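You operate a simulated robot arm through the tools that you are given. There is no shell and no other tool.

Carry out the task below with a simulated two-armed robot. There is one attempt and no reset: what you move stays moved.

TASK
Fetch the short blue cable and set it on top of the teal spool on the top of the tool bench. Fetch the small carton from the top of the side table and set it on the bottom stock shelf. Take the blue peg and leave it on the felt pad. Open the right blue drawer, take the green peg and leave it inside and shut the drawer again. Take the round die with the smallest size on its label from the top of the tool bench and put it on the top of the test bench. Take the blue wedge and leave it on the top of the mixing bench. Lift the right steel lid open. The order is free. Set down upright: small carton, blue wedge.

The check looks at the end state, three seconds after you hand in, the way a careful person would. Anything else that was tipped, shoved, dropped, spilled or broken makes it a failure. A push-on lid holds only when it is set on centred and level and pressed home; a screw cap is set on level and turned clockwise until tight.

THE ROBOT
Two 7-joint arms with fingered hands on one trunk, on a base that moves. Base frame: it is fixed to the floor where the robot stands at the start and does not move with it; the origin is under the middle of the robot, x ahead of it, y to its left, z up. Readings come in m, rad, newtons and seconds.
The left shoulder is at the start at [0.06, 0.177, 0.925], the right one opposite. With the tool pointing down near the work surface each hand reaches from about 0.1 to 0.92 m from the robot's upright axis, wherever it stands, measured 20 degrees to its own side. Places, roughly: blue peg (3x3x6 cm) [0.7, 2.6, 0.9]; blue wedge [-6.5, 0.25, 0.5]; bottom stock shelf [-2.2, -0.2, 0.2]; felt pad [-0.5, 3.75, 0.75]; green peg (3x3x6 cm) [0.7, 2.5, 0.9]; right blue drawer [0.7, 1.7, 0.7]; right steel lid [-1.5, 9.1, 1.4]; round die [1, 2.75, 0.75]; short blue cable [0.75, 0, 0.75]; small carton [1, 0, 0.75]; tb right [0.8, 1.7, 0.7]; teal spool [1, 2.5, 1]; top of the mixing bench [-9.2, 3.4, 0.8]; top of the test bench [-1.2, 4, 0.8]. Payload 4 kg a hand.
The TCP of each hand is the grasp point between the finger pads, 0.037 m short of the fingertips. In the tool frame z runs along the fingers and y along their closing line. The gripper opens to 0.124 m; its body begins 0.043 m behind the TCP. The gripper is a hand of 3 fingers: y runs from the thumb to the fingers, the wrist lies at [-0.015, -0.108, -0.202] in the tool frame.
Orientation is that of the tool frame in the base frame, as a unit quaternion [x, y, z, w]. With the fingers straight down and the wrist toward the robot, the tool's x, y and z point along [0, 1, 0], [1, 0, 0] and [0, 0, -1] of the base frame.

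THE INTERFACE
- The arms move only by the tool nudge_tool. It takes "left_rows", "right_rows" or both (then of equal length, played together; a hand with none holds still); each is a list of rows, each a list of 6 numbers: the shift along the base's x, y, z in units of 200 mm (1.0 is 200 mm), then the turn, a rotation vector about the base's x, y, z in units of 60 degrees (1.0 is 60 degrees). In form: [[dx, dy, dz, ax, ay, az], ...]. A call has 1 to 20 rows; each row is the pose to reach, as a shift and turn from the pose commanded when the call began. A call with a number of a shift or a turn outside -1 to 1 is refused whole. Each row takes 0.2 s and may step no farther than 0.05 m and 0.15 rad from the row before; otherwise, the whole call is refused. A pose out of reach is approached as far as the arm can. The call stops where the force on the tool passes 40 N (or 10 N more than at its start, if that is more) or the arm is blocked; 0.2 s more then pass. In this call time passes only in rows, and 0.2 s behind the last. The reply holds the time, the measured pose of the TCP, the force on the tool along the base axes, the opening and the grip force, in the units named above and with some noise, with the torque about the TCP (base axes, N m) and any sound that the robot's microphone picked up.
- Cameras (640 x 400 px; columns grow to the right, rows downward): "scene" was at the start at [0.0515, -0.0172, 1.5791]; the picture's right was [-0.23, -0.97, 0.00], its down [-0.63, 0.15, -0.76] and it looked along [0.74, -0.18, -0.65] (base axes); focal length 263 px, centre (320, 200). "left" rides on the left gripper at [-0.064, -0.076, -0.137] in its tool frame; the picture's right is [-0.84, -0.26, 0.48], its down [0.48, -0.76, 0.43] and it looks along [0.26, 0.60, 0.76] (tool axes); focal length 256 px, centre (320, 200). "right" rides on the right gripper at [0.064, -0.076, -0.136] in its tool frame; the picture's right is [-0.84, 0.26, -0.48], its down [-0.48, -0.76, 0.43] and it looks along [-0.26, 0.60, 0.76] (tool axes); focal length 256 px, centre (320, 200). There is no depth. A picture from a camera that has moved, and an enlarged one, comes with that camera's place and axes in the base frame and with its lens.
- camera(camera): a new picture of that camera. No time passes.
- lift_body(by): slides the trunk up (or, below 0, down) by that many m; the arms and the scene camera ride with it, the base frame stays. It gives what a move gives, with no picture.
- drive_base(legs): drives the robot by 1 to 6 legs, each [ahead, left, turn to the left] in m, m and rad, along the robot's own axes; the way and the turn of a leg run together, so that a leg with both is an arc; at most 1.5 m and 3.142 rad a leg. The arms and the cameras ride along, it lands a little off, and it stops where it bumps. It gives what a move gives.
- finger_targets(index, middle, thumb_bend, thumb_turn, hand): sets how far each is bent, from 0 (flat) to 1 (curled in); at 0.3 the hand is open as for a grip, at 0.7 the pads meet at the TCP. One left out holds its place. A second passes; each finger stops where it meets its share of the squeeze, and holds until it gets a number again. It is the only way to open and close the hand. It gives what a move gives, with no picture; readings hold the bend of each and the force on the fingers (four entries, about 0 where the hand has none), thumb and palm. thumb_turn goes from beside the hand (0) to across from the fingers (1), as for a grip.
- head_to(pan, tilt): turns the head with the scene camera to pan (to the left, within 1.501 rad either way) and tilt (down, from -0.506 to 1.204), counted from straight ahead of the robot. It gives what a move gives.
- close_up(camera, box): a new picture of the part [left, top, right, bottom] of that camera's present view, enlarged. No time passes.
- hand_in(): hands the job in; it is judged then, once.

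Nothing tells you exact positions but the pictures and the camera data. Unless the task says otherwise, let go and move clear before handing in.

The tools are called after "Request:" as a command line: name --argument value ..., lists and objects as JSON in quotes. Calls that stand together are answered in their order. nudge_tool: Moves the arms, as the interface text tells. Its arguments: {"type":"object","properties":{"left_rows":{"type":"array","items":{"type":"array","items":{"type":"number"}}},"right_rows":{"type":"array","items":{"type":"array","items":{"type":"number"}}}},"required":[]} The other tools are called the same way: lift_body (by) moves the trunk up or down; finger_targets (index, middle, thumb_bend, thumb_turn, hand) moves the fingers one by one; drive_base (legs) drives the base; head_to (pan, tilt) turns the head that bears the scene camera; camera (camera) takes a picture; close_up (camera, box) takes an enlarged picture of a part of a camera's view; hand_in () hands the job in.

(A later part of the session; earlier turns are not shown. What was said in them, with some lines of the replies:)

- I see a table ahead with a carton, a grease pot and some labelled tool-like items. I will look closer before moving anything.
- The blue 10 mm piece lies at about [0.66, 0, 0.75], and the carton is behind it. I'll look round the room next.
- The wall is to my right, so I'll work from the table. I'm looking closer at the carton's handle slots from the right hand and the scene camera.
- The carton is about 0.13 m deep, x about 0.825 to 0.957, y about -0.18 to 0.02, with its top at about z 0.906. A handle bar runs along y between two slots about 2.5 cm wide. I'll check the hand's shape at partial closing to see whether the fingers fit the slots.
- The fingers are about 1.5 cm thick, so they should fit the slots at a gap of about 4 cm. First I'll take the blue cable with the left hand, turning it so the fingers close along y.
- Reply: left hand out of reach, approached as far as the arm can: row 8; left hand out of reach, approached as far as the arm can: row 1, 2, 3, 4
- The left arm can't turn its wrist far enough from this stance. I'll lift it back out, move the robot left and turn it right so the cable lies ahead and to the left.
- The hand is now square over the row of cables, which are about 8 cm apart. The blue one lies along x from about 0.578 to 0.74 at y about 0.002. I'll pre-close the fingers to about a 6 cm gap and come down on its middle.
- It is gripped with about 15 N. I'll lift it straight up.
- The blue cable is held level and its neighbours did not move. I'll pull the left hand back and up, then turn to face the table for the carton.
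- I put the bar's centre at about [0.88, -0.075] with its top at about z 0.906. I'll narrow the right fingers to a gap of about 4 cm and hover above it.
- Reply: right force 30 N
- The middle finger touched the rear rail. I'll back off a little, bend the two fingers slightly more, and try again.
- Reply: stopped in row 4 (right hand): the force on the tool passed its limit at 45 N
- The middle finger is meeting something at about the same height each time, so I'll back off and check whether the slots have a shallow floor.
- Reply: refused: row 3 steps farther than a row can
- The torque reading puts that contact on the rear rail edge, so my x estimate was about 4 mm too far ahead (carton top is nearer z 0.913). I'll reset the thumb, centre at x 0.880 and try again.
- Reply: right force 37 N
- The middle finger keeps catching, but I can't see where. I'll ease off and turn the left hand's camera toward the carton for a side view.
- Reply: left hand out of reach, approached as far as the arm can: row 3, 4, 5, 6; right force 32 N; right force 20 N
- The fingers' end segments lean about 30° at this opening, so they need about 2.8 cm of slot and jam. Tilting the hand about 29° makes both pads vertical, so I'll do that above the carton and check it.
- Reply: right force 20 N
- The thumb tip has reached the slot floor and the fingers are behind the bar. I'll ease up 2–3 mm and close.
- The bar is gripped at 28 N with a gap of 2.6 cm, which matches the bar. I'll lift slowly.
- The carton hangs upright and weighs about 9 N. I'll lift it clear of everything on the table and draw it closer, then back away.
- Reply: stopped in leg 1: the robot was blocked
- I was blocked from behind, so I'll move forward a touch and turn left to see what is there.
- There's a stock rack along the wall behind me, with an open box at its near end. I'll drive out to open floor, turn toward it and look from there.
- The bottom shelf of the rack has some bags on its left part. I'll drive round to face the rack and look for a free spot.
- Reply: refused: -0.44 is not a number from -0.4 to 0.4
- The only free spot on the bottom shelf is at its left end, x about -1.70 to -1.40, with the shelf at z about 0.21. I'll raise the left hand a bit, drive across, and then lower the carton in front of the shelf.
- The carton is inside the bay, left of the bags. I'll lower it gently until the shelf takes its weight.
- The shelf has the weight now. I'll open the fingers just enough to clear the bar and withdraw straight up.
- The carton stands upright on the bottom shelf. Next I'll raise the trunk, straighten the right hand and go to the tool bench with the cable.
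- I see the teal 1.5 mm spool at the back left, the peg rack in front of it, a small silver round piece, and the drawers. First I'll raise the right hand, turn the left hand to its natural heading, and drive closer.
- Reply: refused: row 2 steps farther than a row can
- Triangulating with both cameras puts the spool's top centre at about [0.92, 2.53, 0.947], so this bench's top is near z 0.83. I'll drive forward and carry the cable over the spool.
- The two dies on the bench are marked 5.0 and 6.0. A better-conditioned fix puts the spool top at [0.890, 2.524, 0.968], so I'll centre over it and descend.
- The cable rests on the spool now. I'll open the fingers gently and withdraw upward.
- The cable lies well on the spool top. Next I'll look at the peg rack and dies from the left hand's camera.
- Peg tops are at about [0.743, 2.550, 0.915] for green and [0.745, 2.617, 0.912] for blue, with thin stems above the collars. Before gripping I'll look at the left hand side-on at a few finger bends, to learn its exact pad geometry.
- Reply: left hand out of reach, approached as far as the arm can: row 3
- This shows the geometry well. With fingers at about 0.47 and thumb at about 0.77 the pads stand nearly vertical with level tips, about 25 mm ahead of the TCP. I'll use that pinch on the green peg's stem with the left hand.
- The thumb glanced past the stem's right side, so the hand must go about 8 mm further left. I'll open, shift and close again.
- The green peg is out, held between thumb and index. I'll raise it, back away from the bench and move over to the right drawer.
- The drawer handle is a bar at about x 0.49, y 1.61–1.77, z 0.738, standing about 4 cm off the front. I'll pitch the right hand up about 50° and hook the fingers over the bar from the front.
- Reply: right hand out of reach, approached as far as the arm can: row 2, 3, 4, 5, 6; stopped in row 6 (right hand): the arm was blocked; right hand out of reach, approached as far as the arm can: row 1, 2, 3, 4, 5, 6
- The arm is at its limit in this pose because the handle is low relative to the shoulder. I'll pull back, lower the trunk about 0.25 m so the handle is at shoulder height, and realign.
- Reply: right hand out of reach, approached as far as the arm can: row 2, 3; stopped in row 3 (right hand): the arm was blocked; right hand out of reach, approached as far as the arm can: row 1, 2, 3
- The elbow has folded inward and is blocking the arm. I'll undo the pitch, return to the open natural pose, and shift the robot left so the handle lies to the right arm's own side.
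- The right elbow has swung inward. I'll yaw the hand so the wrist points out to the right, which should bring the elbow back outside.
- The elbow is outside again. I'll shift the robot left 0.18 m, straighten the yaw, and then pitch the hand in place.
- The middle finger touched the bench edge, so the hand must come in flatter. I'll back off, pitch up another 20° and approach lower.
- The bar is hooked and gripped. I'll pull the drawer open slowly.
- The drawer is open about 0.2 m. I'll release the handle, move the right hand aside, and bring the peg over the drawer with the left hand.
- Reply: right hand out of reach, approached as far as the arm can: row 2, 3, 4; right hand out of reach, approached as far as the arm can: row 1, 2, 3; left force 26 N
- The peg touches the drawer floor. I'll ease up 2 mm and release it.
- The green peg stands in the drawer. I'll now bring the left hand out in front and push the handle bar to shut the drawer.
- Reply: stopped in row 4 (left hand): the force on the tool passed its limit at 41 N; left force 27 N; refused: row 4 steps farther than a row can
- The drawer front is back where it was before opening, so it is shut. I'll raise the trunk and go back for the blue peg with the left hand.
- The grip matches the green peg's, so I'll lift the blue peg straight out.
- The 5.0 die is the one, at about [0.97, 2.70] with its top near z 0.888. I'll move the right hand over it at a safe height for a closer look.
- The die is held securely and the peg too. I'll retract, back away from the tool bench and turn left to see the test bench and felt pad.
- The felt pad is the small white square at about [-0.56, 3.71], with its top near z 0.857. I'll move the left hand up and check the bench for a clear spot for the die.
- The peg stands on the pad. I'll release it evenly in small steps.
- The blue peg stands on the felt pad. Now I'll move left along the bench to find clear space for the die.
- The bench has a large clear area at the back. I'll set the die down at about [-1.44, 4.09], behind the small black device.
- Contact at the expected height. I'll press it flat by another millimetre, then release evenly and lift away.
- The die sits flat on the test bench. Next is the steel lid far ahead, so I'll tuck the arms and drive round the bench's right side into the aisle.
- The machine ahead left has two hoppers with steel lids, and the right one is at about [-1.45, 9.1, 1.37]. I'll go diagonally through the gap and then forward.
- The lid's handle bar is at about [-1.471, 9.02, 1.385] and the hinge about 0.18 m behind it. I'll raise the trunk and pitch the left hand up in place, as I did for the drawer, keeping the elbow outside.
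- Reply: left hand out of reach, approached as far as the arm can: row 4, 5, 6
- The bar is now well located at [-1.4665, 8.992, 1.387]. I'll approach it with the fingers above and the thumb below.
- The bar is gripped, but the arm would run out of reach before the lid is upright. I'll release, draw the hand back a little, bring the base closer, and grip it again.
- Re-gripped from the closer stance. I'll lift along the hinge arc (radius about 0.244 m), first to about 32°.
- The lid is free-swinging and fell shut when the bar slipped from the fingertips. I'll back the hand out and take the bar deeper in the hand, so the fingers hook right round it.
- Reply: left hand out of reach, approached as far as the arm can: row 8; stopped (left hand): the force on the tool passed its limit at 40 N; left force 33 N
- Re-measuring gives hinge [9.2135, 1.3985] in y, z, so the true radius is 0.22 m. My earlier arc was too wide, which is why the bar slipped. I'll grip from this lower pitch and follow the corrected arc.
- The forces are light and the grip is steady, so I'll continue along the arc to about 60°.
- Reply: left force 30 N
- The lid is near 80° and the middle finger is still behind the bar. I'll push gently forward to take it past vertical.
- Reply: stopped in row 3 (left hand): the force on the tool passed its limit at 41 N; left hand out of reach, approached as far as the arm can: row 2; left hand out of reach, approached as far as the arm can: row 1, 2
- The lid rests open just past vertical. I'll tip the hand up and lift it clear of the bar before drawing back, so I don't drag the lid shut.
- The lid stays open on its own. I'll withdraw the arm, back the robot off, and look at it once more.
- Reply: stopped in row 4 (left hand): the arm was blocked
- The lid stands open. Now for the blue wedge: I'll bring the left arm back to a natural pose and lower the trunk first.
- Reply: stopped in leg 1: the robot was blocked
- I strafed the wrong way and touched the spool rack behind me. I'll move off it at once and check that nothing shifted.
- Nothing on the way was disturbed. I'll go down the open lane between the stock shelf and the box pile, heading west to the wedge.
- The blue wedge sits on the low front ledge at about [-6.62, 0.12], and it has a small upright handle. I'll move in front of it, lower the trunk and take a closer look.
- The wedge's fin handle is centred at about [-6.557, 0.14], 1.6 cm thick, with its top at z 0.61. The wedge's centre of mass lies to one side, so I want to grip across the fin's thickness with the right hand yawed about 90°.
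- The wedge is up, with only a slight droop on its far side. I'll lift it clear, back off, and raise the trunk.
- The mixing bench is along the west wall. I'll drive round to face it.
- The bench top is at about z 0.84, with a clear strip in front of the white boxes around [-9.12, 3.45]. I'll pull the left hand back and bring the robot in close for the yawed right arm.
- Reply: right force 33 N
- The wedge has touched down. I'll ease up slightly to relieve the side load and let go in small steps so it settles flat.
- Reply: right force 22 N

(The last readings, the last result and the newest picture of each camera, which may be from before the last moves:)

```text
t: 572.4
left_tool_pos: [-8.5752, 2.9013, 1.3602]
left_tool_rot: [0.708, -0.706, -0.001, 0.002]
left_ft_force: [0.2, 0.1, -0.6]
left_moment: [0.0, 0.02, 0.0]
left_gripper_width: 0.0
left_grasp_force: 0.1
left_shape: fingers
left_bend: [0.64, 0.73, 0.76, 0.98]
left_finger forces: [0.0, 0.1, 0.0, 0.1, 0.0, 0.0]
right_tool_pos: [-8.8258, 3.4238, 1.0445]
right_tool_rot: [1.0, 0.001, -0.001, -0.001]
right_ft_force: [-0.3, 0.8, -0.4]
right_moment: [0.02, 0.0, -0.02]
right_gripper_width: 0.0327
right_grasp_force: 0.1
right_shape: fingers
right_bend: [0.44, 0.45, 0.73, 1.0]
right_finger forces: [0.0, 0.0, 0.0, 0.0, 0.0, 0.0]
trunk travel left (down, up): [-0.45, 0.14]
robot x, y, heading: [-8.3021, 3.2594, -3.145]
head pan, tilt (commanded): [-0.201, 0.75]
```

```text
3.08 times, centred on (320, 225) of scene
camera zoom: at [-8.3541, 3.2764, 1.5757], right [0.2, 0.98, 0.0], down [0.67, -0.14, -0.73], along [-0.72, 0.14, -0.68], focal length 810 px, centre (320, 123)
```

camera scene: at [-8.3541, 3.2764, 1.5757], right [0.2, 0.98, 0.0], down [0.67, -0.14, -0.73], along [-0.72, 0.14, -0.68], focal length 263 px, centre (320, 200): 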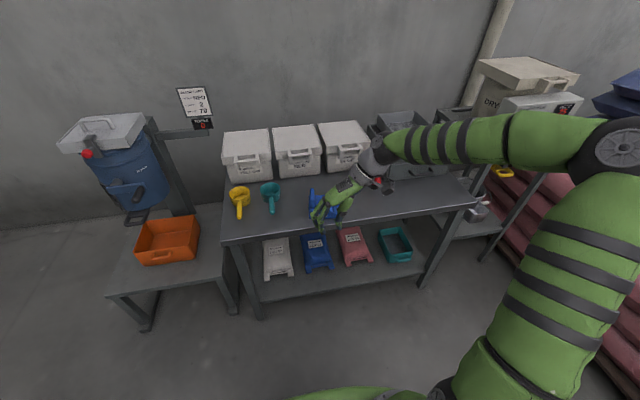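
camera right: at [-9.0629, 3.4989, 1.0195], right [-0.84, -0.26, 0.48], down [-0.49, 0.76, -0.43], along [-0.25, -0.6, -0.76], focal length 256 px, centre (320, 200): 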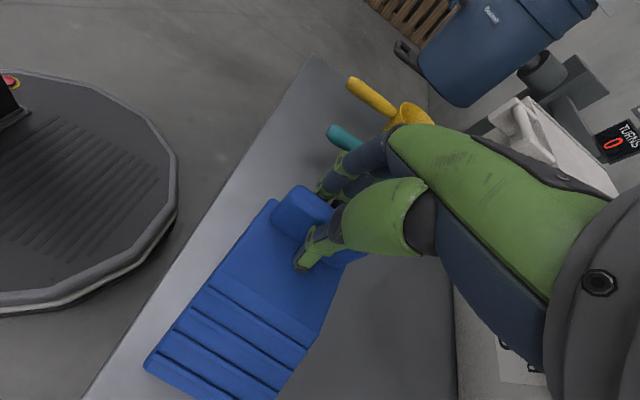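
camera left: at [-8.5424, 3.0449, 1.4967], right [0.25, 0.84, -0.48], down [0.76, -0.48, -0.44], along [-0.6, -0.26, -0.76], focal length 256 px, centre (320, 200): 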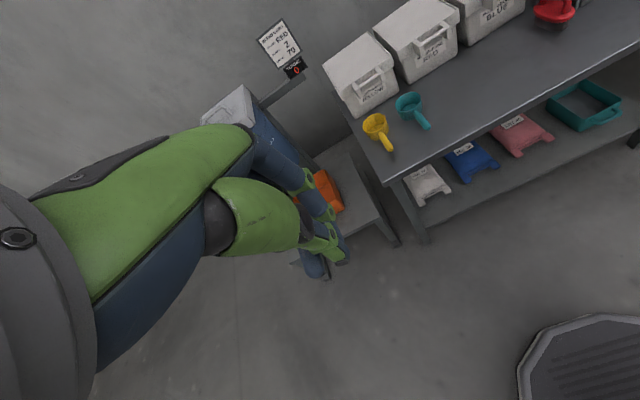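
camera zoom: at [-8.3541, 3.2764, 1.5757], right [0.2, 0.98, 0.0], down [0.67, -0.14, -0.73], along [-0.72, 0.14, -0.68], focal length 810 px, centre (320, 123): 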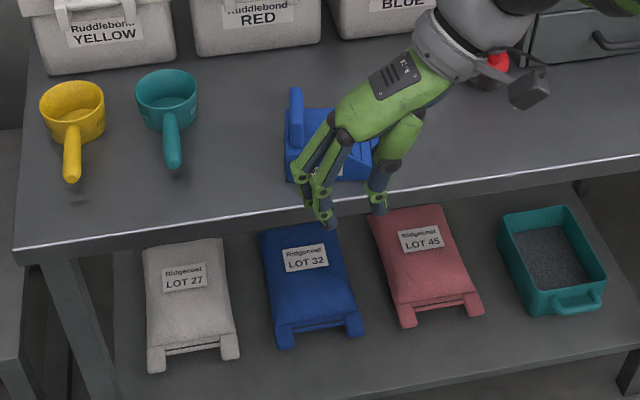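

Request:
drive_base --legs '[[-0.3, 0, 0]]'

Request:
nudge_tool --right_rows '[[0.1, 0.1, 0.1, 0, 0, 0], [0.2, 0.2, 0.2, 0, 0, 0], [0.3, 0.3, 0.3, 0, 0, 0]]'

Request:
close_up --camera "scene" --box '[220, 130, 420, 260]'

```text
t: 574.4
left_tool_pos: [-8.276, 2.9003, 1.3606]
left_tool_rot: [0.708, -0.707, 0.0, 0.002]
left_ft_force: [-0.1, 0.2, -0.4]
left_moment: [0.05, 0.01, -0.01]
left_gripper_width: 0.0001
left_grasp_force: 0.1
left_shape: fingers
left_bend: [0.64, 0.73, 0.76, 0.98]
left_finger forces: [0.0, 0.0, 0.1, 0.0, 0.0, 0.0]
right_tool_pos: [-8.5247, 3.4252, 1.0443]
right_tool_rot: [1.0, 0.0, -0.001, -0.001]
right_ft_force: [-0.6, 0.9, 0.2]
right_moment: [0.0, -0.02, 0.0]
right_gripper_width: 0.0327
right_grasp_force: 0.0
right_shape: fingers
right_bend: [0.44, 0.45, 0.73, 1.0]
right_finger forces: [0.0, 0.0, 0.1, 0.0, 0.1, 0.1]
trunk travel left (down, up): [-0.45, 0.14]
robot x, y, heading: [-8.0024, 3.2578, 3.142]
head pan, tilt (commanded): [-0.201, 0.75]
```

```text
t: 575.2
left_tool_pos: [-8.2766, 2.901, 1.3616]
left_tool_rot: [0.707, -0.707, 0.0, 0.003]
left_ft_force: [-1.0, -0.3, -0.3]
left_moment: [0.02, 0.02, 0.0]
left_gripper_width: 0.0
left_grasp_force: 0.1
left_shape: fingers
left_bend: [0.64, 0.73, 0.76, 0.98]
left_finger forces: [0.0, 0.0, 0.1, 0.0, 0.1, 0.1]
right_tool_pos: [-8.4638, 3.4841, 1.1043]
right_tool_rot: [1.0, 0.001, -0.001, -0.001]
right_ft_force: [0.8, -0.4, -0.6]
right_moment: [-0.04, -0.01, 0.0]
right_gripper_width: 0.0329
right_grasp_force: 0.0
right_shape: fingers
right_bend: [0.44, 0.45, 0.73, 1.0]
right_finger forces: [0.0, 0.0, 0.0, 0.0, 0.0, 0.0]
trunk travel left (down, up): [-0.45, 0.14]
robot x, y, heading: [-7.9999, 3.256, 3.139]
head pan, tilt (commanded): [-0.201, 0.75]
```

```text
3.08 times, centred on (320, 195) of scene
camera zoom: at [-8.0535, 3.2762, 1.5757], right [0.2, 0.98, 0.0], down [0.67, -0.14, -0.73], along [-0.72, 0.15, -0.68], focal length 810 px, centre (320, 215)
```

zoom: 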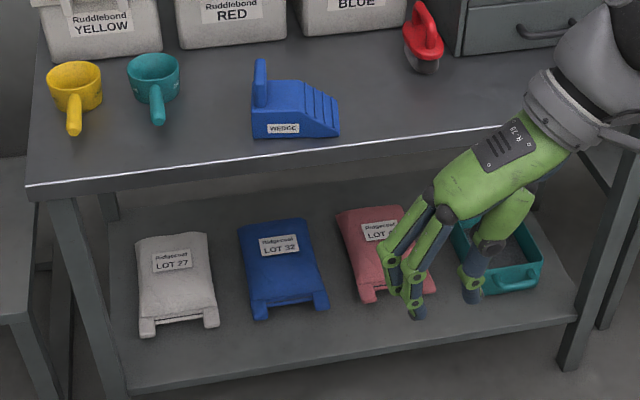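

Everything on the list is done: the wedge stands on the mixing bench, the lid is open, and the carton, cable, pegs and die are all in place. Both hands are empty and clear, so I'm handing in.

Request:
hand_in

```text
The job is handed in.
```

I finished all seven parts of the task and handed the job in. I don't have the check's result yet.

| Item | Where it is now |
|---|---|
| Short blue cable | Lying across the top of the teal spool, with its head just over the flange edge |
| Small carton | Standing upright at the left end of the bottom stock shelf |
| Blue peg | Standing on the felt pad |
| Green peg | Inside the right blue drawer, which is shut to within about 5 mm of where it started |
| Round die | The 5.0 one, flat on the test bench; the only other die on the tool bench was a 6.0 |
| Blue wedge | Upright on the mixing bench |
| Right steel lid | Open just past vertical and staying there on its own |

Three incidents could matter to the check:
- **Bumps while driving:** the base was blocked once near the wooden cable crate and once near the spool stacks by the lidded machine. Both looked undisturbed when I checked.
- **Lid slip:** the lid dropped shut once when my first grip on its handle slipped. The second lift went through.
- **Green peg:** it was standing when I shut the drawer, and I did not reopen it to check whether it is still upright.
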